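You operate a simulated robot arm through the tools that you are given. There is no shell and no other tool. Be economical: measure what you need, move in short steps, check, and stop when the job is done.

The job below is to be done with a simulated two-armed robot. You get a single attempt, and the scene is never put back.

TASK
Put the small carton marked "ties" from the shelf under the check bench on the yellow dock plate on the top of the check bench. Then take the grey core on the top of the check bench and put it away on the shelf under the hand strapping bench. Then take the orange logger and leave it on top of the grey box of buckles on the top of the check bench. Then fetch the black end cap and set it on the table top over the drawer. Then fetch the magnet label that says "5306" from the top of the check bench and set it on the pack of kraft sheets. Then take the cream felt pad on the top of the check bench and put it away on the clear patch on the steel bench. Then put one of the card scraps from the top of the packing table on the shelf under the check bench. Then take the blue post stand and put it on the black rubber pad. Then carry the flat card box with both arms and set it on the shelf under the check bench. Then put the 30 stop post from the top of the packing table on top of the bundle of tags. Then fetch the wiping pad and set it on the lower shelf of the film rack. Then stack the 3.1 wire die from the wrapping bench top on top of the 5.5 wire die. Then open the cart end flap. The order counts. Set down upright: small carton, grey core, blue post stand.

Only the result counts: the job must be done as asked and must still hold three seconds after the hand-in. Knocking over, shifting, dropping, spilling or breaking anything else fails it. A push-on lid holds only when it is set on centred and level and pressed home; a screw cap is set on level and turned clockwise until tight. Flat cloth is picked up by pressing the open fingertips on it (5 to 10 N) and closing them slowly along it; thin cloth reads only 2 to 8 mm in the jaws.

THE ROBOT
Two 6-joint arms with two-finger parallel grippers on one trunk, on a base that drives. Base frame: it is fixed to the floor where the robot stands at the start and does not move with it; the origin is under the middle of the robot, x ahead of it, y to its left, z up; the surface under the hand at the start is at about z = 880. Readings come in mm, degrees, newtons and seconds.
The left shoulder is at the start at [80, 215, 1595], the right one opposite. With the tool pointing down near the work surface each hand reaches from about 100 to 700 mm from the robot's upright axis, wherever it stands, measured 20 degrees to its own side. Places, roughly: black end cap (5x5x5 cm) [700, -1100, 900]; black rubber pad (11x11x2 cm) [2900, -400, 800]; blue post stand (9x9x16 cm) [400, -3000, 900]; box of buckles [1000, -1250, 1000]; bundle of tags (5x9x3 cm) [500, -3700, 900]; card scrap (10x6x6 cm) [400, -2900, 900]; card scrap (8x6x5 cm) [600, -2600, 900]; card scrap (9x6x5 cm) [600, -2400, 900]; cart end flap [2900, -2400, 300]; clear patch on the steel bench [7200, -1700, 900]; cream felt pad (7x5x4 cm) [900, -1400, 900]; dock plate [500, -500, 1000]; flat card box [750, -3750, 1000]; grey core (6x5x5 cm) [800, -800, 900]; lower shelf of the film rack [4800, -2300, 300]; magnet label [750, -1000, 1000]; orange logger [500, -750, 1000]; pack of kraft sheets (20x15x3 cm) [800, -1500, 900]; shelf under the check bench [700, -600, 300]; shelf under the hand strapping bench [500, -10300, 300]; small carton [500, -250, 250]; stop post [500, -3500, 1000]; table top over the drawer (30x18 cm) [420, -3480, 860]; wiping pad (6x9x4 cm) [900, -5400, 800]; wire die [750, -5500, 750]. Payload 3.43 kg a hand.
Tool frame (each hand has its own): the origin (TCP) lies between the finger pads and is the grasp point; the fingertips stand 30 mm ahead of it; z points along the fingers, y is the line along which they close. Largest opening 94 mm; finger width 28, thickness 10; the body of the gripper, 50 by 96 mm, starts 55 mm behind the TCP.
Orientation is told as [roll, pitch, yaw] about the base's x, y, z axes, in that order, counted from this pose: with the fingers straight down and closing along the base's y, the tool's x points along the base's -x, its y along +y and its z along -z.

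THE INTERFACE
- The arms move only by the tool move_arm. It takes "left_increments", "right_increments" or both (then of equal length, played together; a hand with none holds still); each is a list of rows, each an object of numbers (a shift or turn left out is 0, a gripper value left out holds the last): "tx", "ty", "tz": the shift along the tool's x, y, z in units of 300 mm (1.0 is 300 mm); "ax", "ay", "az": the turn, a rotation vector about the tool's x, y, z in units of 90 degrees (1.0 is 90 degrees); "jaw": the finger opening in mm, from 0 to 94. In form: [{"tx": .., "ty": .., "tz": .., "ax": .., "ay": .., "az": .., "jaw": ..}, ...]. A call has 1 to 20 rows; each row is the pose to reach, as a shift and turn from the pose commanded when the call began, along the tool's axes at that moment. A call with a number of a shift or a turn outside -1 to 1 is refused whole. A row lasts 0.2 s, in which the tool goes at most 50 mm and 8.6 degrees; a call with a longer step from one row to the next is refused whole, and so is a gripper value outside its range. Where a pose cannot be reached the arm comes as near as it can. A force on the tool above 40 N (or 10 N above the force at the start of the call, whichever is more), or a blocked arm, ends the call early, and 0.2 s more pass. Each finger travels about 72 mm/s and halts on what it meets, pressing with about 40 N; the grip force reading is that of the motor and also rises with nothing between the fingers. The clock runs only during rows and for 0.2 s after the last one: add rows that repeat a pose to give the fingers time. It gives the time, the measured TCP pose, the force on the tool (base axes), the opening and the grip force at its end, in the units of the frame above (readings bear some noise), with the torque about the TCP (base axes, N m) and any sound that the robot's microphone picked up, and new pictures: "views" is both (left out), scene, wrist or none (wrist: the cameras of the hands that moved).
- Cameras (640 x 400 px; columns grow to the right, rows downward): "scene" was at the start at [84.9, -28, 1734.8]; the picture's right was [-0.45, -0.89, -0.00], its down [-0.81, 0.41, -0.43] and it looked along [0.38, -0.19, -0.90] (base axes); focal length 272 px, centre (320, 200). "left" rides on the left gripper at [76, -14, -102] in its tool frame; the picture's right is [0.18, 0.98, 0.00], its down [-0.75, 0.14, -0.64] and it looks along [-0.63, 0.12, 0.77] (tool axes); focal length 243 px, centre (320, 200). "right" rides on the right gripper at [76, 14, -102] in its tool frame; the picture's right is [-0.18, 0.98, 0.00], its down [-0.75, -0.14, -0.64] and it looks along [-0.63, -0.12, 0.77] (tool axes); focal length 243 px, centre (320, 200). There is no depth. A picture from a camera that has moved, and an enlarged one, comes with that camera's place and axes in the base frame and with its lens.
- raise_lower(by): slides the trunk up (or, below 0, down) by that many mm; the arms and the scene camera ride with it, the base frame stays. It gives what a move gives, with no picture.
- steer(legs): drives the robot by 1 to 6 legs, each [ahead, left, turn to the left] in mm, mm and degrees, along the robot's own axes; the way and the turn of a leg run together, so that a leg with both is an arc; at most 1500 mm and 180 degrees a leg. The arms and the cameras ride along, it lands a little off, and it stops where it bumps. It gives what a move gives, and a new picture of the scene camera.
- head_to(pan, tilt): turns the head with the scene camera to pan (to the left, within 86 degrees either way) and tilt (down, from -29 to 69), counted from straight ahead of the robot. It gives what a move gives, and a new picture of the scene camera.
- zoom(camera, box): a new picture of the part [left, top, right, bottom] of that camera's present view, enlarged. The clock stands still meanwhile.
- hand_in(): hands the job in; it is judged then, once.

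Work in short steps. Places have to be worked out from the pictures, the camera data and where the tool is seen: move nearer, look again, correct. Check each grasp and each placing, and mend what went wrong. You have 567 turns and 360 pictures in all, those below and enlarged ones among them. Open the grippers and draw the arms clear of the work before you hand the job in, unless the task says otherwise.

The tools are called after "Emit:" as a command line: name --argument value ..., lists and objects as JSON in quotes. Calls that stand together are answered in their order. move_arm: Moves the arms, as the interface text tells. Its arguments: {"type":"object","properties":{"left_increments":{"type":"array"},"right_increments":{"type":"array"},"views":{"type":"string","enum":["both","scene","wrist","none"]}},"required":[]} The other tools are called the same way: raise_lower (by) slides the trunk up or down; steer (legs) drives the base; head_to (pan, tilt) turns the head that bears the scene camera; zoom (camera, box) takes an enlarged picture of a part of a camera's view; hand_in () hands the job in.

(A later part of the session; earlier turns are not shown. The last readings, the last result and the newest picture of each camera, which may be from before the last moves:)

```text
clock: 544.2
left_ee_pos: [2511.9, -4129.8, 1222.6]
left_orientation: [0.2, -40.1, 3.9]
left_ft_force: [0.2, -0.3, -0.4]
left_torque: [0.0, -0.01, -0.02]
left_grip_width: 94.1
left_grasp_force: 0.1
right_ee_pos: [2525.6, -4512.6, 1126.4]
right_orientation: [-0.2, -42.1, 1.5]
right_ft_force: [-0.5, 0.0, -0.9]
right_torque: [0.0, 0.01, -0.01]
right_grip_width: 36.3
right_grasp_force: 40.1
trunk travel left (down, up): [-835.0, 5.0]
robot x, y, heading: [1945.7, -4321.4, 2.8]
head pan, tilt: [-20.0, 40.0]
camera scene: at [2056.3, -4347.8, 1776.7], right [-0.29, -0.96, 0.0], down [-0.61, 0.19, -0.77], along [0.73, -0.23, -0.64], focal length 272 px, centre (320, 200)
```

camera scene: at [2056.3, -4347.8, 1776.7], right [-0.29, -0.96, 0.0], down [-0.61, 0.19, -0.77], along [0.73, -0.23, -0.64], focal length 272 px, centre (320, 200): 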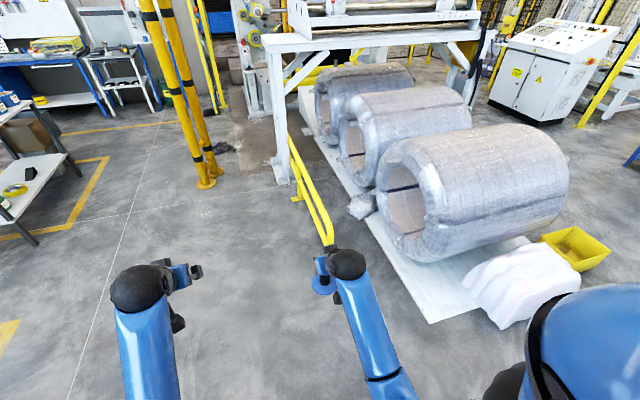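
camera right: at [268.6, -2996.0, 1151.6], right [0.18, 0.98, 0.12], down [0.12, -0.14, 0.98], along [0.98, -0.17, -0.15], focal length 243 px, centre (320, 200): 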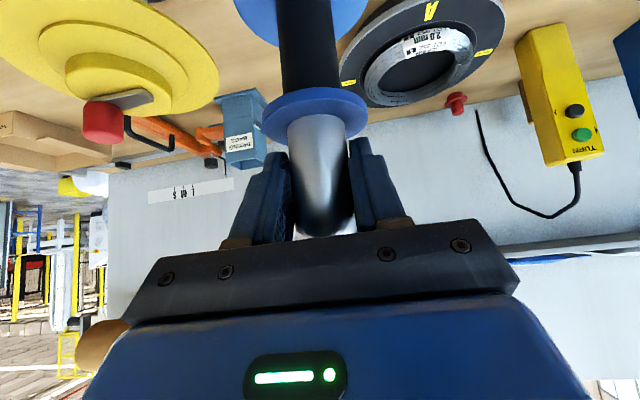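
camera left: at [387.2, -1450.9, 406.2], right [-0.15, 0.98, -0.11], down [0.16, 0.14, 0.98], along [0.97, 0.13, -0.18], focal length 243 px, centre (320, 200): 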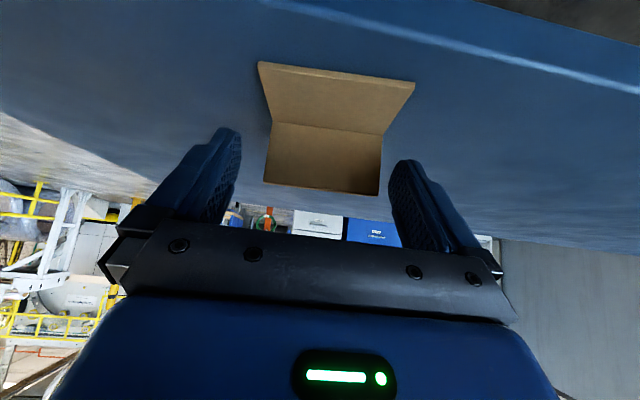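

Emit:
steer --legs '[[-80, 1200, -2.8], [0, 1200, 0], [0, 800, 0]]'

Emit:
head_to --pan 20 --tilt 30

```text
clock: 560.0
left_ee_pos: [2471.6, -942.8, 1222.5]
left_orientation: [0.4, -40.0, -0.3]
left_ft_force: [0.4, 0.1, -0.1]
left_torque: [0.01, 0.0, 0.02]
left_grip_width: 93.7
left_grasp_force: 0.1
right_ee_pos: [2457.7, -1327.0, 1126.9]
right_orientation: [-0.1, -42.0, -2.6]
right_ft_force: [-0.3, -0.4, -2.1]
right_torque: [0.01, 0.03, 0.0]
right_grip_width: 36.2
right_grasp_force: 39.8
trunk travel left (down, up): [-835.0, 5.0]
robot x, y, heading: [1889.6, -1099.9, -0.9]
head pan, tilt: [-20.0, 40.0]
camera scene: at [2001.6, -1131.0, 1776.5], right [-0.36, -0.93, 0.0], down [-0.6, 0.23, -0.77], along [0.71, -0.27, -0.64], focal length 272 px, centre (320, 200)
```

scene: 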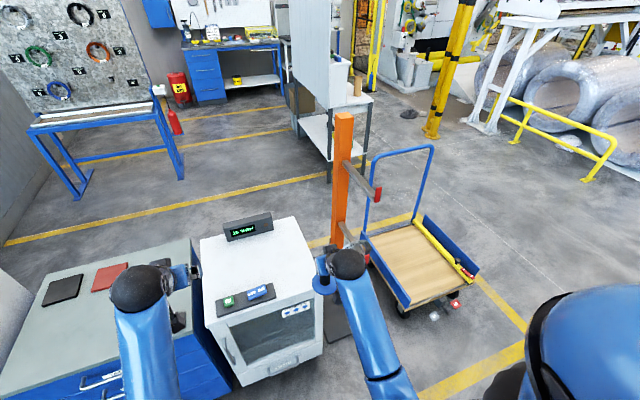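

```text
clock: 561.1
left_ee_pos: [2470.7, -940.8, 1222.2]
left_orientation: [0.2, -40.0, -0.2]
left_ft_force: [0.8, -0.4, -0.4]
left_torque: [0.01, 0.01, -0.01]
left_grip_width: 94.1
left_grasp_force: 0.1
right_ee_pos: [2459.5, -1325.4, 1126.8]
right_orientation: [-0.3, -41.9, -2.5]
right_ft_force: [-0.1, 0.4, -1.2]
right_torque: [0.02, 0.0, 0.02]
right_grip_width: 36.3
right_grasp_force: 39.7
trunk travel left (down, up): [-835.0, 5.0]
robot x, y, heading: [1894.6, -1097.5, -1.3]
head pan, tilt: [20.0, 30.0]
camera scene: at [2007.9, -1068.6, 1791.9], right [0.32, -0.95, 0.0], down [-0.47, -0.16, -0.87], along [0.82, 0.28, -0.5], focal length 272 px, centre (320, 200)
```

scene: 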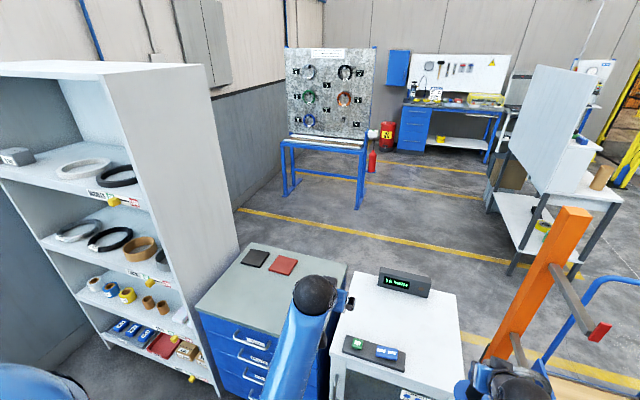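

The black rubber pad is on the blue drawer cabinet at ≈(2912,-401), top ≈820. Tuck the left hand, turn +36° so the right shoulder leads, and approach.

Emit:
move_arm --left_increments '[{"tx": 0.14, "tz": -0.014}, {"tx": 0.28, "tz": -0.028}, {"tx": 0.43, "tz": -0.043}, {"tx": 0.57, "tz": -0.057}, {"tx": 0.71, "tz": -0.07}, {"tx": 0.86, "tz": -0.086}, {"tx": 1.0, "tz": -0.1}, {"tx": 1.0, "tz": -0.1}]' --views "none"

Emit:
steer --legs '[[0, 0, 36], [540, 305, 0]]'

Emit:
head_to --pan -15 --tilt 45

```text
clock: 562.9
left_ee_pos: [2220.4, -943.0, 1051.2]
left_orientation: [0.4, -40.1, -0.2]
left_ft_force: [0.1, 0.0, 0.2]
left_torque: [-0.01, -0.01, 0.02]
left_grip_width: 94.0
left_grasp_force: 0.1
right_ee_pos: [2459.5, -1324.5, 1126.8]
right_orientation: [-0.3, -42.0, -2.4]
right_ft_force: [0.3, -0.2, -2.2]
right_torque: [-0.01, 0.05, 0.01]
right_grip_width: 36.4
right_grasp_force: 41.0
trunk travel left (down, up): [-835.0, 5.0]
robot x, y, heading: [1891.1, -1095.5, -1.2]
head pan, tilt: [20.0, 30.0]
```

```text
clock: 568.0
left_ee_pos: [2343.1, -232.9, 1051.5]
left_orientation: [0.4, -40.2, 35.6]
left_ft_force: [-0.8, -0.3, -0.4]
left_torque: [0.02, -0.01, 0.03]
left_grip_width: 93.9
left_grasp_force: 0.1
right_ee_pos: [2758.3, -404.3, 1127.4]
right_orientation: [-0.3, -42.1, 33.1]
right_ft_force: [-0.1, 0.3, -1.4]
right_torque: [0.0, -0.01, 0.02]
right_grip_width: 36.2
right_grasp_force: 40.1
trunk travel left (down, up): [-835.0, 5.0]
robot x, y, heading: [2163.3, -551.9, 34.6]
head pan, tilt: [20.0, 30.0]
camera scene: at [2241.7, -461.2, 1792.2], right [0.82, -0.58, 0.0], down [-0.29, -0.41, -0.87], along [0.5, 0.71, -0.5], focal length 272 px, centre (320, 200)
```

scene: 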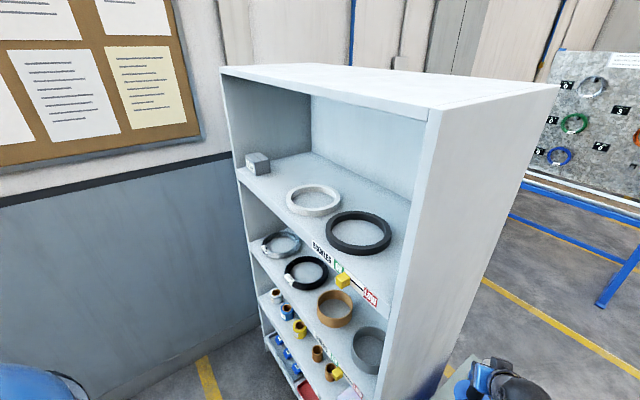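

```text
clock: 569.0
left_ee_pos: [2344.1, -231.4, 1050.5]
left_orientation: [0.3, -40.0, 35.4]
left_ft_force: [0.0, 0.0, -0.3]
left_torque: [0.0, -0.01, 0.03]
left_grip_width: 94.2
left_grasp_force: 0.1
right_ee_pos: [2759.3, -403.5, 1125.8]
right_orientation: [-0.3, -42.0, 33.2]
right_ft_force: [0.6, -0.8, -2.1]
right_torque: [0.03, 0.04, 0.0]
right_grip_width: 36.4
right_grasp_force: 40.1
trunk travel left (down, up): [-835.0, 5.0]
robot x, y, heading: [2162.4, -546.4, 34.6]
head pan, tilt: [-15.0, 45.0]
camera scene: at [2267.5, -504.6, 1769.3], right [0.34, -0.94, 0.0], down [-0.67, -0.24, -0.71], along [0.67, 0.24, -0.71], focal length 272 px, centre (320, 200)
```

scene: 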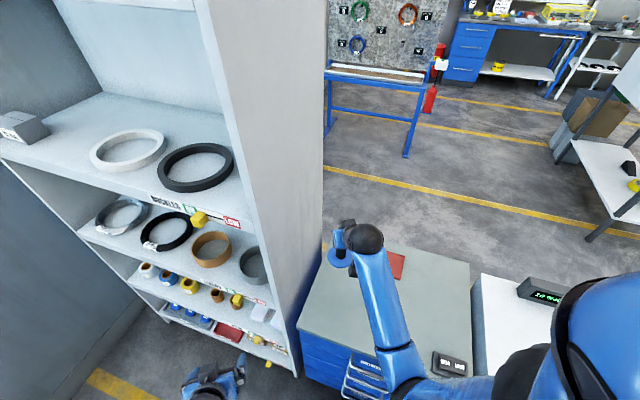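

Emit:
zoom --camera "right" --box '[0, 0, 640, 400]'

```text
1.00 times, centred on (320, 200) of right (not enlarged: the box is as wide or as high as the picture)
camera zoom: at [2647.3, -458.1, 1151.1], right [-0.42, 0.9, 0.12], down [0.18, -0.04, 0.98], along [0.89, 0.43, -0.15], focal length 243 px, centre (320, 200)
```

zoom: 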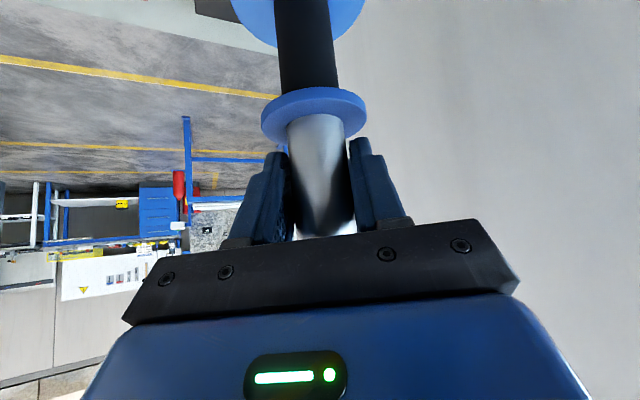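

I shift the hand right so the head camera can measure the pad precisely.

Emit:
move_arm --right_increments '[{"tx": 0.054, "ty": -0.112, "tz": -0.049}, {"tx": 0.108, "ty": -0.223, "tz": -0.098}, {"tx": 0.163, "ty": -0.335, "tz": -0.146}, {"tx": 0.217, "ty": -0.447, "tz": -0.195}, {"tx": 0.217, "ty": -0.447, "tz": -0.195}]' --views "none"

Emit:
zoom --camera "scene" --box '[300, 200, 460, 300]'

```text
clock: 570.2
left_ee_pos: [2344.1, -231.6, 1051.8]
left_orientation: [0.3, -40.1, 35.4]
left_ft_force: [0.0, -0.1, 0.1]
left_torque: [0.01, -0.02, -0.01]
left_grip_width: 94.3
left_grasp_force: 0.0
right_ee_pos: [2760.6, -564.4, 1128.0]
right_orientation: [-0.3, -42.0, 33.0]
right_ft_force: [0.4, 0.2, -2.0]
right_torque: [-0.04, 0.02, 0.0]
right_grip_width: 36.4
right_grasp_force: 39.6
trunk travel left (down, up): [-835.0, 5.0]
robot x, y, heading: [2163.9, -549.4, 34.3]
head pan, tilt: [-15.0, 45.0]
```

```text
4.00 times, centred on (380, 250) of scene
camera zoom: at [2267.2, -505.5, 1769.3], right [0.34, -0.94, 0.0], down [-0.67, -0.24, -0.71], along [0.67, 0.24, -0.71], focal length 1087 px, centre (80, 0)
```

zoom: 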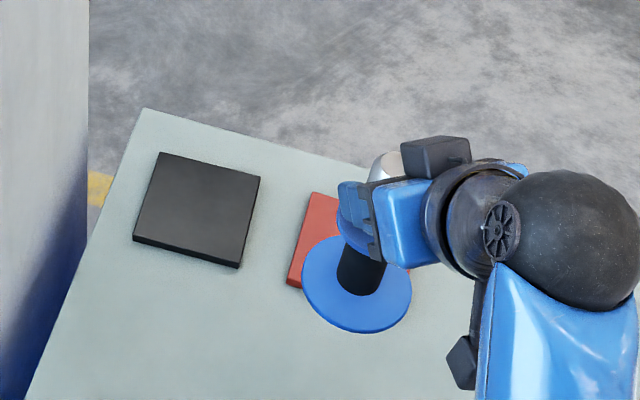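

Pad centre ≈(2917,-407); the stand's base is centred under the TCP. Move above the pad.

Emit:
move_arm --right_increments '[{"tx": -0.06, "ty": 0.026, "tz": 0.112}, {"tx": -0.119, "ty": 0.052, "tz": 0.223}, {"tx": -0.179, "ty": 0.078, "tz": 0.335}, {"tx": -0.238, "ty": 0.104, "tz": 0.447}, {"tx": -0.298, "ty": 0.13, "tz": 0.558}, {"tx": -0.357, "ty": 0.156, "tz": 0.67}, {"tx": -0.357, "ty": 0.156, "tz": 0.67}]' --views "none"

Emit:
zoom --camera "scene" --box '[290, 180, 450, 280]'

```text
clock: 571.8
left_ee_pos: [2344.3, -231.9, 1051.6]
left_orientation: [0.2, -40.1, 35.5]
left_ft_force: [1.2, -0.5, -0.5]
left_torque: [0.0, 0.04, 0.01]
left_grip_width: 93.9
left_grasp_force: 0.0
right_ee_pos: [2914.4, -409.3, 1048.3]
right_orientation: [-0.2, -41.9, 33.0]
right_ft_force: [-0.4, 1.2, -2.0]
right_torque: [0.01, -0.02, 0.03]
right_grip_width: 36.4
right_grasp_force: 40.5
trunk travel left (down, up): [-835.0, 5.0]
robot x, y, heading: [2165.8, -551.6, 34.9]
head pan, tilt: [-15.0, 45.0]
```

```text
4.00 times, centred on (370, 230) of scene
camera zoom: at [2266.9, -505.4, 1769.4], right [0.34, -0.94, 0.0], down [-0.67, -0.24, -0.71], along [0.67, 0.24, -0.71], focal length 1087 px, centre (120, 80)
```

zoom: 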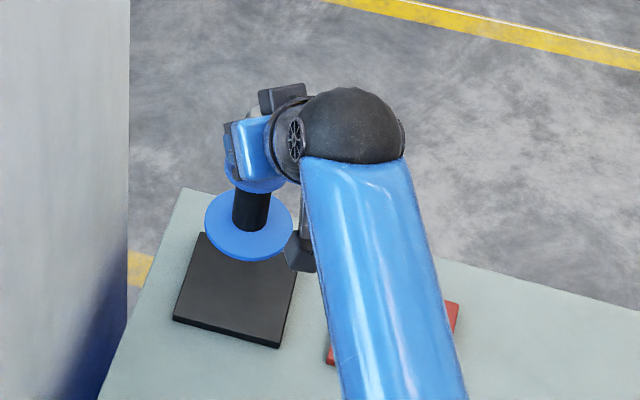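

Emit:
move_arm --right_increments '[{"tx": 0.07, "tz": 0.077}, {"tx": 0.14, "tz": 0.154}, {"tx": 0.205, "tz": 0.2275}, {"tx": 0.205, "tz": 0.2275}]' --views "none"

Emit:
zoom --camera "scene" --box '[290, 180, 450, 280]'

```text
clock: 572.8
left_ee_pos: [2343.6, -232.2, 1050.9]
left_orientation: [0.3, -40.1, 35.5]
left_ft_force: [-0.3, -0.3, 0.3]
left_torque: [0.03, -0.01, -0.03]
left_grip_width: 94.0
left_grasp_force: 0.0
right_ee_pos: [2913.7, -407.7, 959.0]
right_orientation: [-0.4, -42.0, 33.1]
right_ft_force: [-0.7, 1.0, 3.2]
right_torque: [-0.16, -0.03, -0.04]
right_grip_width: 36.2
right_grasp_force: 40.0
trunk travel left (down, up): [-835.0, 5.0]
robot x, y, heading: [2163.0, -550.1, 34.5]
head pan, tilt: [-15.0, 45.0]
```

```text
4.00 times, centred on (370, 230) of scene
camera zoom: at [2265.8, -505.3, 1769.5], right [0.34, -0.94, 0.0], down [-0.67, -0.24, -0.71], along [0.67, 0.24, -0.71], focal length 1087 px, centre (120, 80)
```

zoom: 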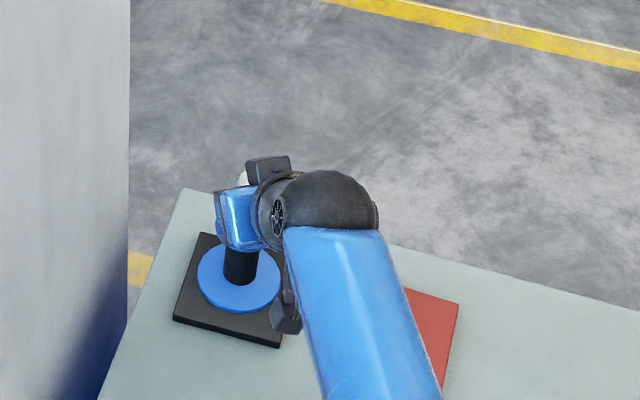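

Base is centred on the pad and touching. Press 2 mm, release, retract along the tool axis.

Emit:
move_arm --right_increments '[{"tx": 0.0035, "tz": 0.004}, {"tx": 0.0035, "tz": 0.004}, {"tx": 0.0035, "tz": 0.004, "jaw": 50}, {"tx": 0.0035, "tz": 0.004, "jaw": 94}, {"tx": 0.0035, "tz": 0.004, "jaw": 94}, {"tx": 0.0035, "tz": 0.004, "jaw": 94}]' --views "none"

Emit:
move_arm --right_increments '[{"tz": -0.1}, {"tz": -0.22}, {"tz": -0.36}, {"tz": -0.5}]' --views "both"

```text
clock: 574.2
left_ee_pos: [2344.2, -233.1, 1051.2]
left_orientation: [0.2, -40.1, 35.5]
left_ft_force: [-0.3, -0.1, -0.1]
left_torque: [0.02, -0.01, 0.01]
left_grip_width: 94.1
left_grasp_force: 0.2
right_ee_pos: [2913.0, -409.2, 956.2]
right_orientation: [-0.3, -42.0, 33.1]
right_ft_force: [-0.2, 0.3, -0.3]
right_torque: [-0.02, 0.0, 0.04]
right_grip_width: 93.7
right_grasp_force: 0.0
trunk travel left (down, up): [-835.0, 5.0]
robot x, y, heading: [2162.6, -551.7, 34.7]
head pan, tilt: [-15.0, 45.0]
```

```text
clock: 575.2
left_ee_pos: [2342.1, -232.2, 1051.7]
left_orientation: [0.3, -40.1, 35.6]
left_ft_force: [-0.9, -1.0, 0.7]
left_torque: [-0.02, -0.01, 0.01]
left_grip_width: 93.7
left_grasp_force: 0.2
right_ee_pos: [2825.6, -466.0, 1067.9]
right_orientation: [-0.3, -42.0, 33.1]
right_ft_force: [0.5, -0.1, -0.2]
right_torque: [0.01, 0.01, 0.0]
right_grip_width: 94.1
right_grasp_force: 0.1
trunk travel left (down, up): [-835.0, 5.0]
robot x, y, heading: [2167.7, -551.0, 34.6]
head pan, tilt: [-15.0, 45.0]
camera scene: at [2265.4, -505.9, 1769.5], right [0.34, -0.94, 0.0], down [-0.67, -0.24, -0.71], along [0.67, 0.24, -0.71], focal length 272 px, centre (320, 200)
camera right: at [2714.2, -519.5, 1092.2], right [-0.42, 0.9, 0.12], down [0.18, -0.04, 0.98], along [0.89, 0.43, -0.15], focal length 243 px, centre (320, 200)
```

scene: 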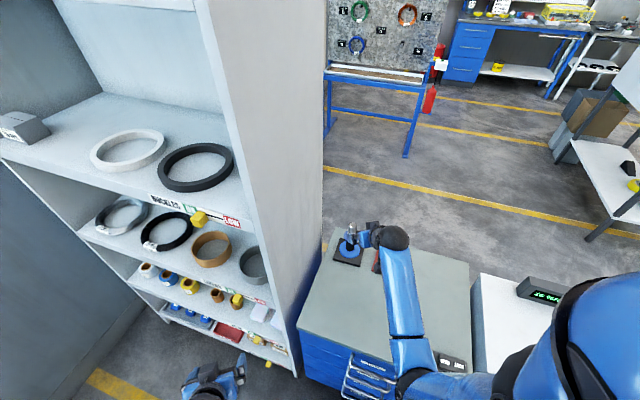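
right: 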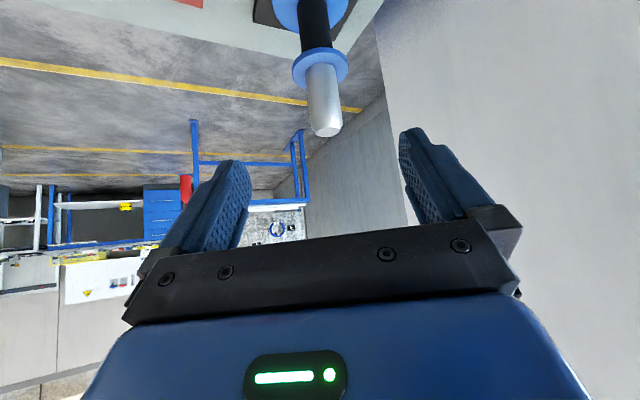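

Stand is upright on the pad. Return to the front aisle for the flat card box.

Emit:
steer --legs '[[-540, -305, 0], [0, 0, -34.6], [0, -1100, 0], [0, -1100, 0], [0, -1080, 0]]'

```text
clock: 595.9
left_ee_pos: [2200.1, -4219.9, 1050.9]
left_orientation: [0.2, -40.1, 1.0]
left_ft_force: [0.3, -0.6, -0.2]
left_torque: [-0.04, 0.02, 0.02]
left_grip_width: 94.0
left_grasp_force: 0.0
right_ee_pos: [2466.3, -4686.1, 1067.1]
right_orientation: [-0.4, -42.0, -1.4]
right_ft_force: [0.7, -0.1, -0.6]
right_torque: [-0.01, 0.01, -0.01]
right_grip_width: 94.2
right_grasp_force: 0.1
trunk travel left (down, up): [-835.0, 5.0]
robot x, y, heading: [1872.5, -4385.2, 0.1]
head pan, tilt: [-15.0, 45.0]
camera scene: at [1980.6, -4401.4, 1769.4], right [-0.26, -0.97, 0.0], down [-0.68, 0.18, -0.71], along [0.68, -0.18, -0.71], focal length 272 px, centre (320, 200)
```

scene: 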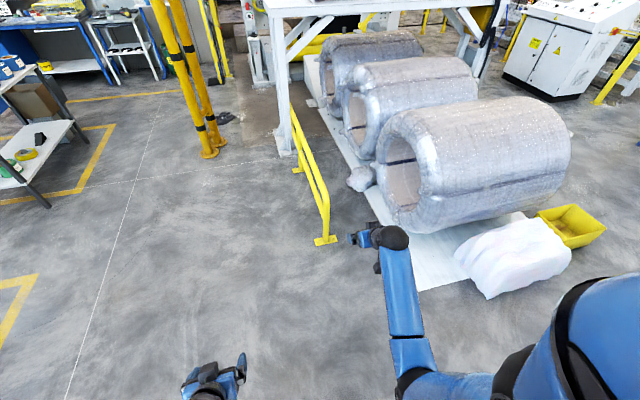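

Emit:
steer --legs '[[-1200, 0, 0], [-1150, 0, 0], [0, 730, 0]]'

Emit:
head_to --pan 0 --tilt 42

Emit:
zoom --camera "scene" --box '[220, 120, 420, 245]'

```text
clock: 611.1
left_ee_pos: [-141.1, -3465.4, 1051.2]
left_orientation: [0.4, -40.0, 0.2]
left_ft_force: [0.2, 0.1, -0.2]
left_torque: [-0.04, 0.0, -0.01]
left_grip_width: 94.0
left_grasp_force: 0.1
right_ee_pos: [118.7, -3934.3, 1066.5]
right_orientation: [-0.2, -41.9, -2.2]
right_ft_force: [0.1, 0.5, 0.1]
right_torque: [-0.03, -0.01, -0.03]
right_grip_width: 94.1
right_grasp_force: 0.0
trunk travel left (down, up): [-835.0, 5.0]
robot x, y, heading: [-469.1, -3619.7, -0.7]
head pan, tilt: [-15.0, 45.0]
camera scene: at [-361.9, -3644.6, 1769.3], right [-0.27, -0.96, 0.0], down [-0.68, 0.19, -0.71], along [0.68, -0.19, -0.71], focal length 272 px, centre (320, 200)
```

scene: 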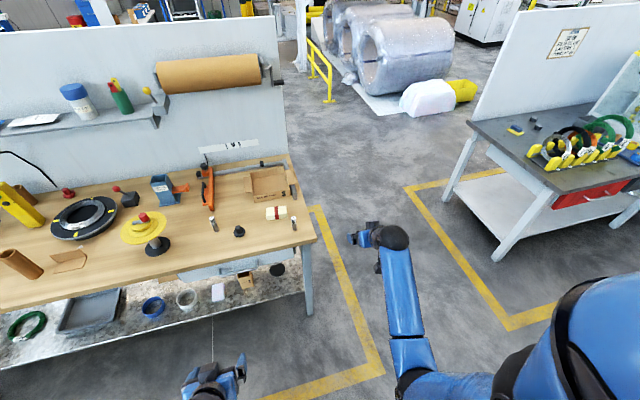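

```text
clock: 611.9
left_ee_pos: [-141.3, -3463.2, 1051.4]
left_orientation: [0.4, -40.1, 0.3]
left_ft_force: [0.2, -0.8, 0.2]
left_torque: [0.0, 0.01, 0.0]
left_grip_width: 94.1
left_grasp_force: 0.0
right_ee_pos: [119.2, -3932.1, 1066.9]
right_orientation: [-0.2, -42.1, -2.2]
right_ft_force: [0.0, 0.5, -0.2]
right_torque: [0.04, 0.02, 0.01]
right_grip_width: 94.3
right_grasp_force: 0.0
trunk travel left (down, up): [-835.0, 5.0]
robot x, y, heading: [-469.4, -3621.2, -0.7]
head pan, tilt: [0.0, 42.0]
camera scene: at [-356.6, -3621.7, 1773.7], right [-0.01, -1.0, 0.0], down [-0.67, 0.01, -0.74], along [0.74, -0.01, -0.67], focal length 272 px, centre (320, 200)
```

scene: 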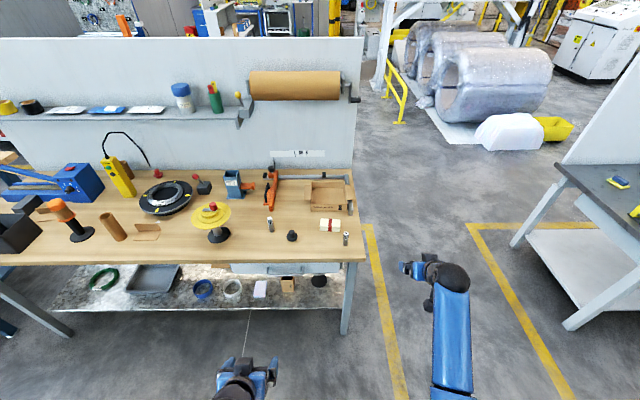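

```text
3.20 times, centred on (320, 182) of scene
camera zoom: at [-356.6, -3621.7, 1773.7], right [-0.01, -1.0, 0.0], down [-0.67, 0.01, -0.74], along [0.74, -0.01, -0.67], focal length 870 px, centre (320, 256)
```

zoom: 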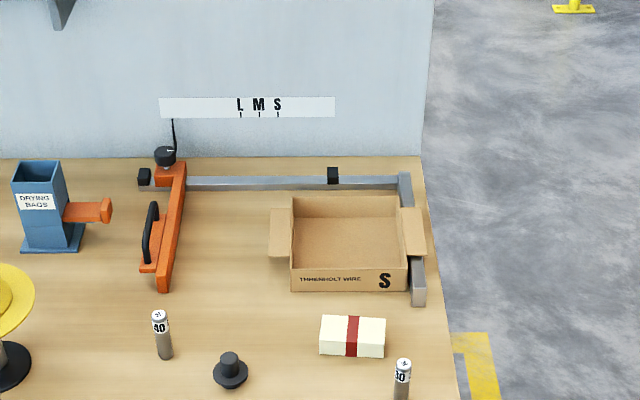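

The "S" tray (178×175×43 mm, centre ≈(669,-3677)) has a fence against its right side. I'll pinch its left wall near the front with the left hand, pull it clear of the fence, then pinch the right wall with the other hand. Drive in.

Emit:
steer --legs '[[525, -35, 0.7]]'

Emit:
move_arm --left_increments '[{"tx": -0.08, "ty": -0.047, "tz": 0.02}, {"tx": -0.16, "ty": -0.094, "tz": 0.04}, {"tx": -0.24, "ty": -0.14, "tz": 0.06}, {"tx": -0.32, "ty": -0.187, "tz": 0.08}, {"tx": -0.32, "ty": -0.233, "tz": 0.09}, {"tx": -0.32, "ty": -0.233, "tz": 0.09}]' --views "both"

```text
clock: 614.9
left_ee_pos: [375.4, -3497.0, 1052.1]
left_orientation: [0.3, -40.2, 1.0]
left_ft_force: [-0.2, 0.7, -0.1]
left_torque: [0.0, 0.0, -0.02]
left_grip_width: 93.8
left_grasp_force: 0.0
right_ee_pos: [642.2, -3963.8, 1068.2]
right_orientation: [-0.3, -42.2, -1.5]
right_ft_force: [-0.2, 0.2, 0.1]
right_torque: [0.05, 0.01, 0.01]
right_grip_width: 94.2
right_grasp_force: 0.1
trunk travel left (down, up): [-835.0, 5.0]
robot x, y, heading: [49.4, -3657.4, 0.1]
head pan, tilt: [0.0, 42.0]
camera scene: at [160.6, -3656.7, 1773.9], right [0.0, -1.0, 0.0], down [-0.67, 0.0, -0.74], along [0.74, 0.0, -0.67], focal length 272 px, centre (320, 200)
```

scene: 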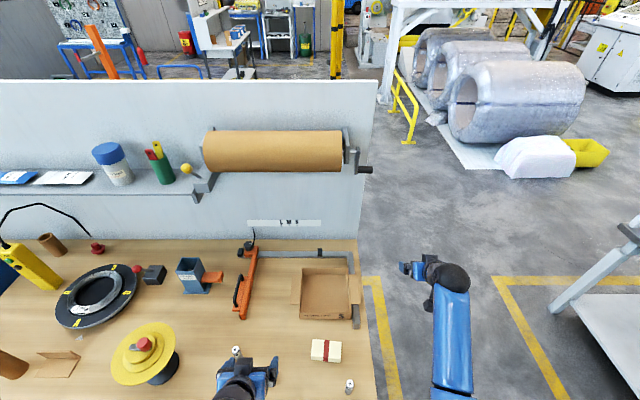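

```text
clock: 616.3
left_ee_pos: [468.4, -3567.3, 1092.6]
left_orientation: [0.2, -40.1, 0.9]
left_ft_force: [-0.7, -0.5, 0.5]
left_torque: [0.01, -0.02, 0.02]
left_grip_width: 93.9
left_grasp_force: 0.0
right_ee_pos: [643.2, -3963.0, 1067.5]
right_orientation: [-0.3, -42.1, -1.5]
right_ft_force: [0.3, -0.4, 0.6]
right_torque: [-0.02, -0.07, 0.02]
right_grip_width: 93.8
right_grasp_force: 0.0
trunk travel left (down, up): [-835.0, 5.0]
robot x, y, heading: [49.6, -3657.6, 0.0]
head pan, tilt: [0.0, 42.0]
camera scene: at [162.7, -3656.6, 1773.8], right [0.0, -1.0, 0.0], down [-0.67, 0.0, -0.74], along [0.74, 0.0, -0.67], focal length 272 px, centre (320, 200)
camera left: at [345.0, -3584.6, 1122.1], right [-0.16, 0.98, -0.11], down [0.16, 0.14, 0.98], along [0.97, 0.14, -0.18], focal length 243 px, centre (320, 200)
```

scene: 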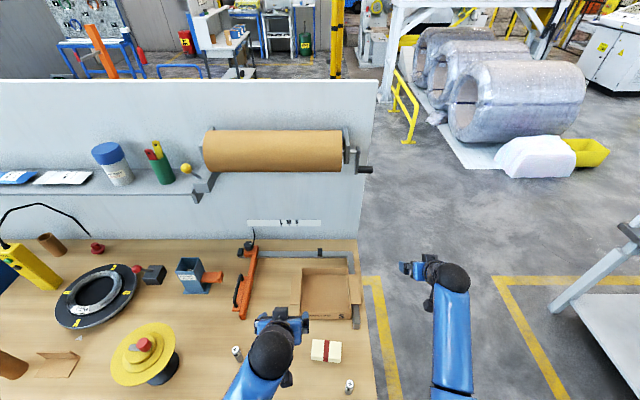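
left: 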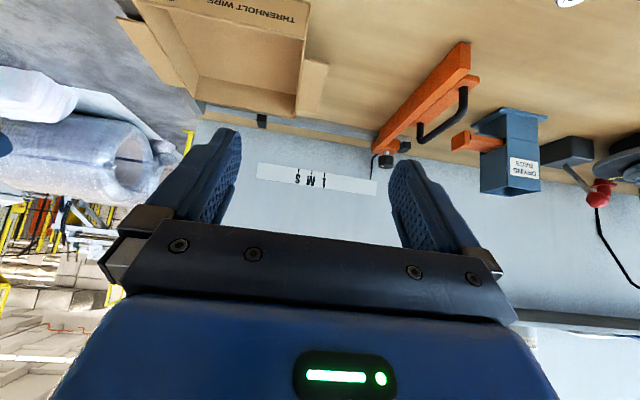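

Zoom into the tray from both cameras for detailed geometry.

Emit:
zoom --camera "scene" --box '[270, 240, 400, 330]'

Emit:
zoom --camera "left" --box '[110, 0, 350, 150]'

```text
4.44 times, centred on (335, 285) of scene
camera zoom: at [162.7, -3656.6, 1773.8], right [0.0, -1.0, 0.0], down [-0.67, 0.0, -0.74], along [0.74, 0.0, -0.67], focal length 1208 px, centre (253, -178)
```

zoom: 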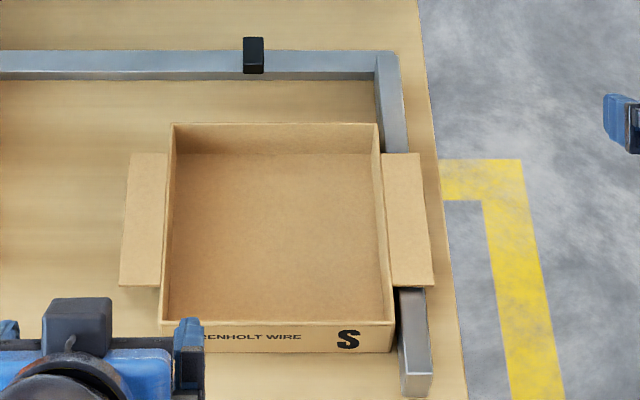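

```text
2.67 times, centred on (230, 75) of left
camera zoom: at [345.0, -3584.6, 1122.1], right [-0.16, 0.98, -0.11], down [0.16, 0.14, 0.98], along [0.97, 0.14, -0.18], focal length 647 px, centre (560, 533)
```

zoom: 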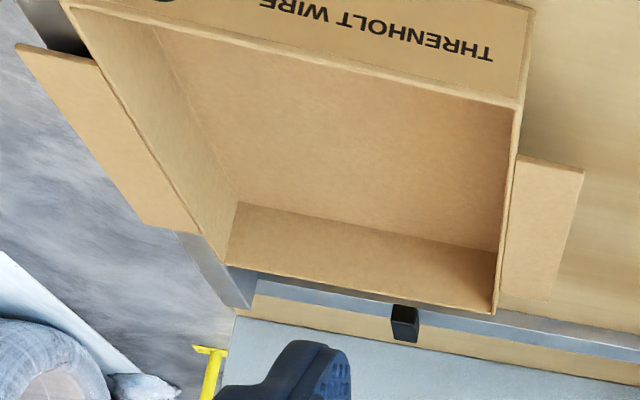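

The side tabs stick out at wall-top height. I'll grip each side between the tab's outer edge and the inner wall face, at mid-length, so the box stays level. Left hand first: pre-grasp over the left tab.

Emit:
move_arm --left_increments '[{"tx": -0.022, "ty": -0.008, "tz": 0.122, "jaw": 70}, {"tx": -0.044, "ty": -0.016, "tz": 0.245, "jaw": 70}, {"tx": -0.065, "ty": -0.024, "tz": 0.367, "jaw": 70}, {"tx": -0.087, "ty": -0.032, "tz": 0.49, "jaw": 70}, {"tx": -0.087, "ty": -0.032, "tz": 0.49, "jaw": 70}]' --views "wrist"

```text
clock: 617.5
left_ee_pos: [584.4, -3576.1, 995.4]
left_orientation: [0.3, -40.1, 0.9]
left_ft_force: [-0.3, -0.2, 0.6]
left_torque: [0.03, -0.01, 0.01]
left_grip_width: 70.1
left_grasp_force: 0.0
right_ee_pos: [642.9, -3962.7, 1067.6]
right_orientation: [-0.3, -42.0, -1.5]
right_ft_force: [0.4, 0.2, 0.2]
right_torque: [-0.01, 0.04, 0.01]
right_grip_width: 94.0
right_grasp_force: 0.1
trunk travel left (down, up): [-835.0, 5.0]
robot x, y, heading: [46.5, -3657.3, 0.1]
head pan, tilt: [0.0, 42.0]
camera left: at [459.8, -3593.1, 1026.0], right [-0.16, 0.98, -0.11], down [0.16, 0.14, 0.98], along [0.97, 0.14, -0.18], focal length 243 px, centre (320, 200)
```

left: 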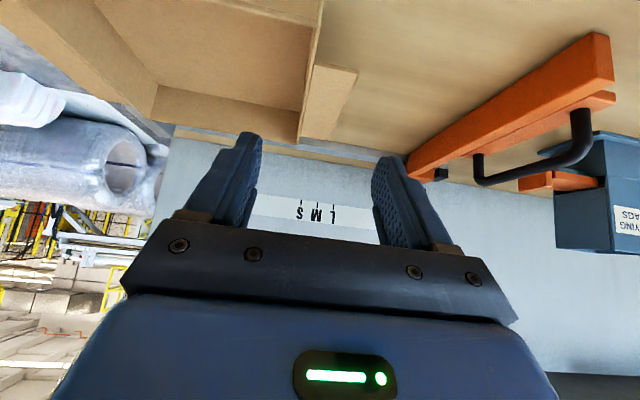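

Tab outer edge y≈-3557, wall inner ≈-3590: centred. Advance to (660,-3574,906).

Emit:
move_arm --left_increments '[{"tz": 0.13, "ty": 0.001}, {"tz": 0.26, "ty": 0.002}, {"tz": 0.39, "ty": 0.003}, {"tz": 0.39, "ty": 0.003}]' --views "wrist"

```text
clock: 618.5
left_ee_pos: [659.5, -3571.3, 905.8]
left_orientation: [0.3, -40.1, 0.9]
left_ft_force: [-0.7, 0.3, 0.6]
left_torque: [-0.01, 0.03, 0.0]
left_grip_width: 69.9
left_grasp_force: 0.0
right_ee_pos: [644.1, -3962.0, 1066.3]
right_orientation: [-0.3, -42.0, -1.6]
right_ft_force: [-1.1, 0.8, 0.8]
right_torque: [0.02, 0.0, -0.03]
right_grip_width: 93.7
right_grasp_force: 0.0
trunk travel left (down, up): [-835.0, 5.0]
robot x, y, heading: [49.4, -3660.9, 0.0]
head pan, tilt: [0.0, 42.0]
camera left: at [534.8, -3587.6, 935.9], right [-0.16, 0.98, -0.12], down [0.16, 0.14, 0.98], along [0.97, 0.14, -0.18], focal length 243 px, centre (320, 200)
```

left: 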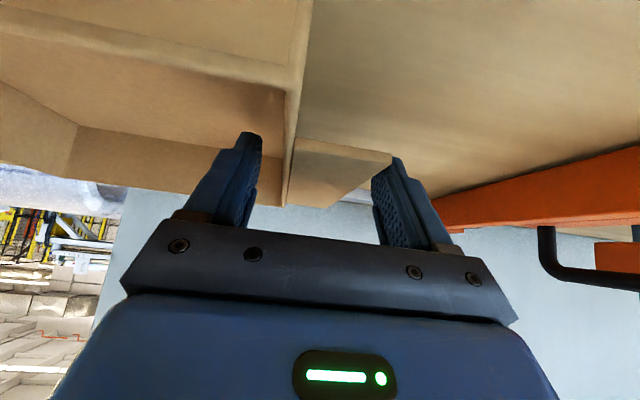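

Emit:
move_arm --left_increments '[{"jaw": 50}, {"jaw": 25}, {"jaw": 25}, {"jaw": 25}]' --views "wrist"

```text
clock: 619.5
left_ee_pos: [658.5, -3570.5, 906.2]
left_orientation: [0.3, -40.1, 1.0]
left_ft_force: [-0.7, -0.2, 1.1]
left_torque: [-0.22, 0.04, -0.14]
left_grip_width: 38.3
left_grasp_force: 39.7
right_ee_pos: [643.7, -3962.8, 1066.4]
right_orientation: [-0.2, -42.0, -1.5]
right_ft_force: [-0.5, 0.2, 0.8]
right_torque: [-0.03, 0.0, 0.0]
right_grip_width: 94.1
right_grasp_force: 0.1
trunk travel left (down, up): [-835.0, 5.0]
robot x, y, heading: [49.2, -3657.0, 0.1]
head pan, tilt: [0.0, 42.0]
camera left: at [534.7, -3587.6, 936.0], right [-0.16, 0.98, -0.11], down [0.16, 0.14, 0.98], along [0.97, 0.14, -0.18], focal length 243 px, centre (320, 200)
```

left: 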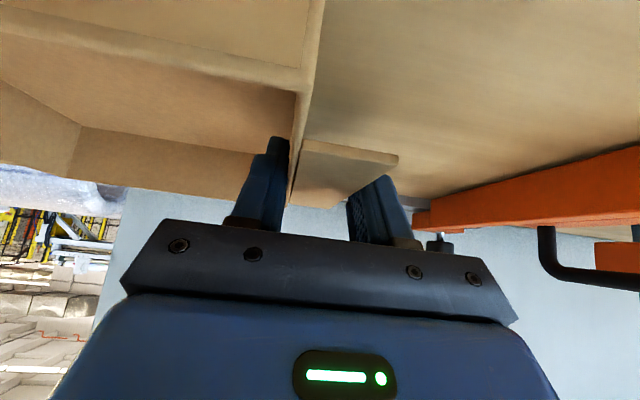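

Gripped. Drag the box 45 mm left, clear of the fence.

Emit:
move_arm --left_increments '[{"ty": 0.03}, {"ty": 0.06}, {"ty": 0.09}, {"ty": 0.12}, {"ty": 0.15}, {"ty": 0.15}]' --views "none"

Emit:
zoom --camera "scene" --box '[270, 240, 400, 330]'

```text
clock: 620.9
left_ee_pos: [659.0, -3524.0, 907.3]
left_orientation: [0.3, -40.0, 0.9]
left_ft_force: [0.4, -0.4, -0.7]
left_torque: [0.05, 0.02, -0.02]
left_grip_width: 38.2
left_grasp_force: 40.3
right_ee_pos: [644.0, -3962.7, 1066.1]
right_orientation: [-0.3, -42.0, -1.6]
right_ft_force: [-1.0, -0.2, 0.7]
right_torque: [-0.04, 0.01, -0.01]
right_grip_width: 93.9
right_grasp_force: 0.1
trunk travel left (down, up): [-835.0, 5.0]
robot x, y, heading: [50.5, -3657.0, 0.0]
head pan, tilt: [0.0, 42.0]
```

```text
4.44 times, centred on (335, 285) of scene
camera zoom: at [164.2, -3656.9, 1773.6], right [0.0, -1.0, 0.0], down [-0.67, 0.0, -0.74], along [0.74, 0.0, -0.67], focal length 1208 px, centre (253, -178)
```

zoom: 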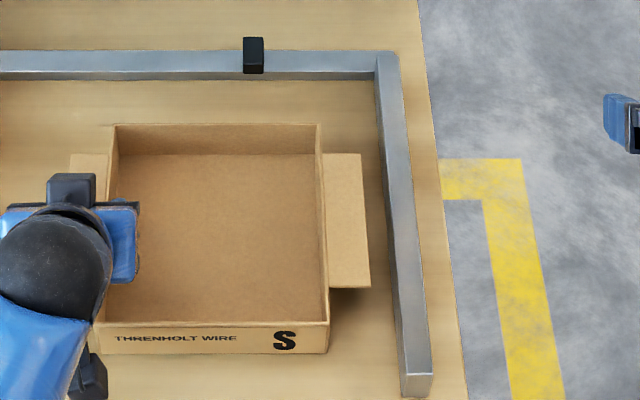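

Emit:
move_arm --left_increments '[{"ty": 0.03}, {"ty": 0.067}, {"ty": 0.067}]' --views "none"

Emit:
move_arm --right_increments '[{"tx": 0.02, "ty": 0.12, "tz": -0.02, "jaw": 70}, {"tx": 0.04, "ty": 0.24, "tz": -0.04, "jaw": 70}, {"tx": 0.06, "ty": 0.36, "tz": -0.06, "jaw": 70}, {"tx": 0.08, "ty": 0.48, "tz": -0.08, "jaw": 70}, {"tx": 0.1, "ty": 0.6, "tz": -0.1, "jaw": 70}, {"tx": 0.12, "ty": 0.72, "tz": -0.1, "jaw": 70}, {"tx": 0.15, "ty": 0.843, "tz": -0.1, "jaw": 70}, {"tx": 0.15, "ty": 0.843, "tz": -0.1, "jaw": 70}]' --views "wrist"

```text
clock: 621.7
left_ee_pos: [657.8, -3505.4, 907.0]
left_orientation: [0.3, -40.1, 1.0]
left_ft_force: [0.4, -0.3, 0.4]
left_torque: [0.02, 0.01, 0.0]
left_grip_width: 38.5
left_grasp_force: 40.3
right_ee_pos: [642.8, -3961.5, 1066.5]
right_orientation: [-0.3, -42.0, -1.5]
right_ft_force: [-0.3, 0.2, -0.4]
right_torque: [0.04, 0.0, -0.02]
right_grip_width: 94.0
right_grasp_force: 0.1
trunk travel left (down, up): [-835.0, 5.0]
robot x, y, heading: [48.7, -3657.9, -0.3]
head pan, tilt: [0.0, 42.0]
```

```text
clock: 623.5
left_ee_pos: [657.3, -3504.3, 907.3]
left_orientation: [0.3, -40.1, 0.9]
left_ft_force: [0.7, 0.4, 0.7]
left_torque: [-0.14, -0.01, -0.01]
left_grip_width: 38.5
left_grasp_force: 40.4
right_ee_pos: [598.4, -3709.0, 1058.9]
right_orientation: [-0.3, -42.0, -1.5]
right_ft_force: [0.0, 0.1, 0.9]
right_torque: [0.0, -0.01, -0.02]
right_grip_width: 69.9
right_grasp_force: 0.1
trunk travel left (down, up): [-835.0, 5.0]
robot x, y, heading: [53.2, -3659.4, -0.0]
head pan, tilt: [0.0, 42.0]
camera right: at [474.7, -3689.4, 1083.8], right [0.17, 0.98, 0.12], down [0.13, -0.14, 0.98], along [0.98, -0.15, -0.15], focal length 243 px, centre (320, 200)
```

right: 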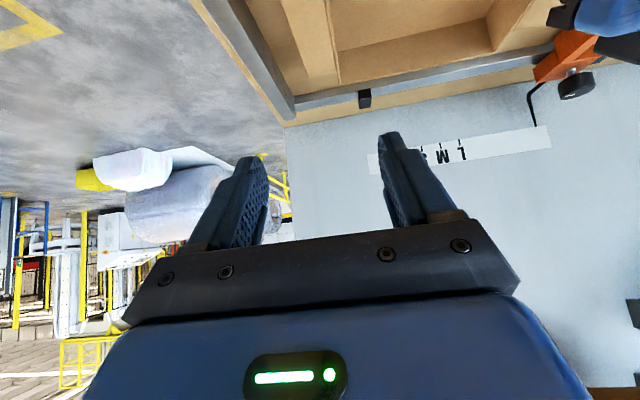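

Emit:
move_arm --right_increments '[{"tx": 0.047, "ty": 0.002, "tz": 0.129}, {"tx": 0.094, "ty": 0.004, "tz": 0.258}, {"tx": 0.142, "ty": 0.007, "tz": 0.387}, {"tx": 0.189, "ty": 0.009, "tz": 0.516}, {"tx": 0.189, "ty": 0.009, "tz": 0.516}]' --views "wrist"

```text
clock: 624.7
left_ee_pos: [657.3, -3504.5, 907.3]
left_orientation: [0.2, -40.1, 0.9]
left_ft_force: [0.6, 0.2, 0.6]
left_torque: [-0.06, 0.0, 0.05]
left_grip_width: 38.3
left_grasp_force: 40.4
right_ee_pos: [661.0, -3706.6, 904.2]
right_orientation: [-0.2, -42.0, -1.4]
right_ft_force: [0.2, 1.0, -0.4]
right_torque: [0.0, -0.01, 0.0]
right_grip_width: 69.9
right_grasp_force: 0.2
trunk travel left (down, up): [-835.0, 5.0]
robot x, y, heading: [49.5, -3658.2, -0.1]
head pan, tilt: [0.0, 42.0]
camera right: at [536.8, -3686.9, 928.9], right [0.17, 0.98, 0.12], down [0.13, -0.14, 0.98], along [0.98, -0.15, -0.15], focal length 243 px, centre (320, 200)
```

right: 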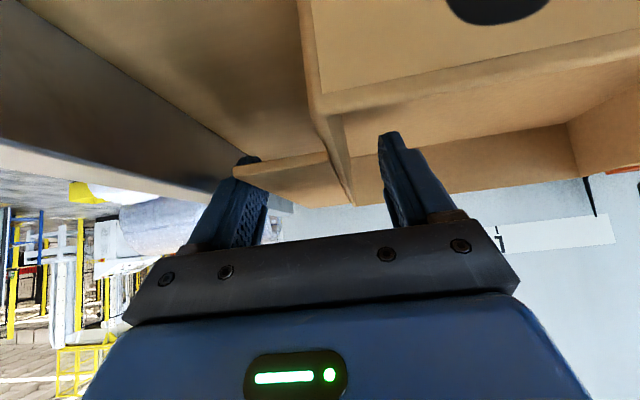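

Emit:
move_arm --right_increments '[{"jaw": 50}, {"jaw": 25}, {"jaw": 25}, {"jaw": 25}]' --views "wrist"

```text
clock: 625.7
left_ee_pos: [658.4, -3504.6, 907.3]
left_orientation: [0.4, -40.1, 0.8]
left_ft_force: [3.1, 17.8, -0.1]
left_torque: [-0.15, -0.13, -0.39]
left_grip_width: 38.4
left_grasp_force: 39.5
right_ee_pos: [660.3, -3707.8, 904.5]
right_orientation: [-0.5, -42.0, -1.5]
right_ft_force: [-1.6, -18.9, 5.5]
right_torque: [0.39, -0.04, 0.78]
right_grip_width: 38.5
right_grasp_force: 39.8
trunk travel left (down, up): [-835.0, 5.0]
robot x, y, heading: [50.3, -3658.7, 0.1]
head pan, tilt: [0.0, 42.0]
camera right: at [536.6, -3687.8, 929.0], right [0.17, 0.98, 0.12], down [0.13, -0.14, 0.98], along [0.98, -0.15, -0.15], focal length 243 px, centre (320, 200)
```

right: 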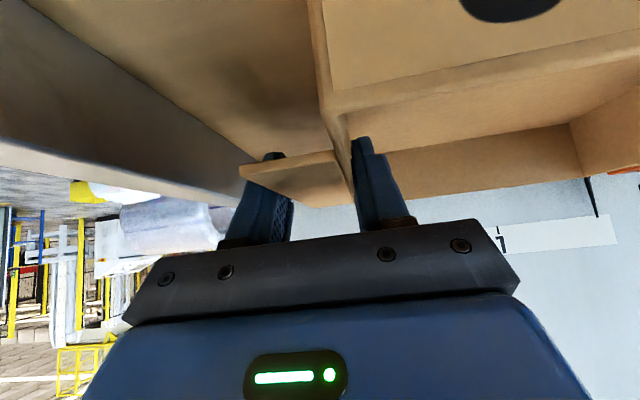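

Both sides gripped, slight internal squeeze; relax the right hand 2 mm outward, then lift both together 60 mm.

Emit:
move_arm --left_increments '[{"tx": 0.0}, {"tx": -0.0215, "tz": -0.0255}, {"tx": -0.043, "tz": -0.051}, {"tx": -0.086, "tz": -0.102}, {"tx": -0.129, "tz": -0.153}, {"tx": -0.129, "tz": -0.153}]' --right_increments '[{"ty": -0.008}, {"ty": -0.008, "tx": -0.0223, "tz": -0.0248}, {"ty": -0.008, "tx": -0.0447, "tz": -0.0495}, {"ty": -0.008, "tx": -0.0893, "tz": -0.0991}, {"ty": -0.008, "tx": -0.134, "tz": -0.1486}, {"ty": -0.008, "tx": -0.134, "tz": -0.1486}]' --views "scene"

```text
clock: 627.1
left_ee_pos: [657.5, -3504.8, 966.8]
left_orientation: [0.2, -40.0, 0.9]
left_ft_force: [-0.8, -4.1, -2.8]
left_torque: [-0.06, 0.15, -0.25]
left_grip_width: 38.6
left_grasp_force: 40.2
right_ee_pos: [658.4, -3709.4, 964.6]
right_orientation: [-0.2, -42.0, -1.5]
right_ft_force: [-0.5, 4.7, 2.2]
right_torque: [0.56, -0.19, 0.22]
right_grip_width: 38.2
right_grasp_force: 39.9
trunk travel left (down, up): [-835.0, 5.0]
robot x, y, heading: [52.4, -3655.4, 0.3]
head pan, tilt: [0.0, 42.0]
camera scene: at [164.2, -3657.0, 1773.6], right [0.0, -1.0, 0.0], down [-0.67, 0.0, -0.74], along [0.74, 0.0, -0.67], focal length 272 px, centre (320, 200)
```

scene: 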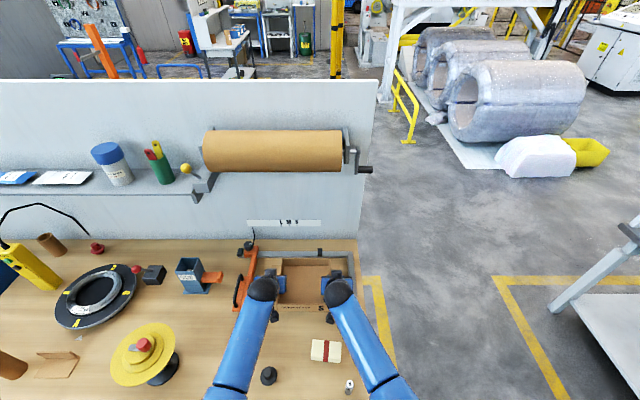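

Emit:
move_arm --left_increments '[{"tx": -0.06, "tz": -0.0714}, {"tx": -0.12, "tz": -0.143}, {"tx": -0.18, "tz": -0.214}, {"tx": -0.24, "tz": -0.2856}, {"tx": -0.24, "tz": -0.2856}]' --right_increments '[{"tx": -0.0625, "tz": -0.0694}, {"tx": -0.125, "tz": -0.1388}, {"tx": -0.1875, "tz": -0.208}, {"tx": -0.25, "tz": -0.2775}, {"tx": -0.25, "tz": -0.2775}]' --views "none"

Emit:
steer --legs '[[-560, 0, 0], [0, 1220, 0], [0, 1220, 0]]'

```text
clock: 628.3
left_ee_pos: [657.2, -3507.0, 1080.7]
left_orientation: [0.1, -40.2, 0.8]
left_ft_force: [1.0, -11.8, 2.9]
left_torque: [-0.66, -0.2, -0.14]
left_grip_width: 38.3
left_grasp_force: 39.9
right_ee_pos: [657.1, -3709.6, 1077.9]
right_orientation: [-0.4, -41.8, -1.3]
right_ft_force: [-0.5, 11.9, -3.1]
right_torque: [0.02, 0.2, 0.2]
right_grip_width: 38.6
right_grasp_force: 40.1
trunk travel left (down, up): [-835.0, 5.0]
robot x, y, heading: [49.8, -3654.3, -0.2]
head pan, tilt: [0.0, 42.0]
```

```text
clock: 643.0
left_ee_pos: [37.2, -1031.2, 1078.5]
left_orientation: [0.2, -40.0, 3.1]
left_ft_force: [1.4, -27.3, -0.6]
left_torque: [-0.25, 0.0, 0.13]
left_grip_width: 38.4
left_grasp_force: 40.4
right_ee_pos: [46.5, -1233.0, 1077.7]
right_orientation: [-0.2, -41.9, 0.8]
right_ft_force: [-1.8, 26.1, -0.2]
right_torque: [0.36, 0.03, 0.02]
right_grip_width: 38.4
right_grasp_force: 40.2
trunk travel left (down, up): [-835.0, 5.0]
robot x, y, heading: [-560.8, -1204.1, 2.6]
head pan, tilt: [0.0, 42.0]
camera scene: at [-448.5, -1201.6, 1773.7], right [0.04, -1.0, 0.0], down [-0.67, -0.03, -0.74], along [0.74, 0.03, -0.67], focal length 272 px, centre (320, 200)
```

scene: 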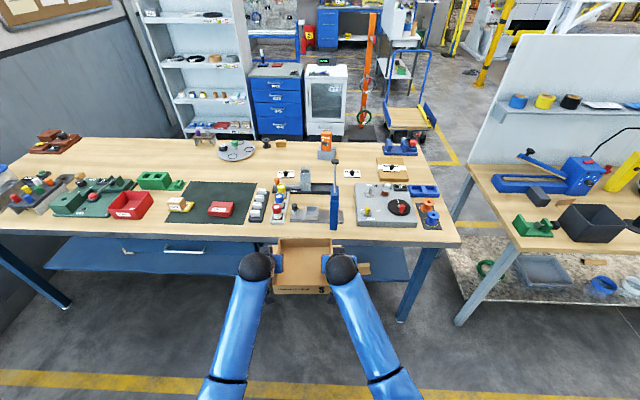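

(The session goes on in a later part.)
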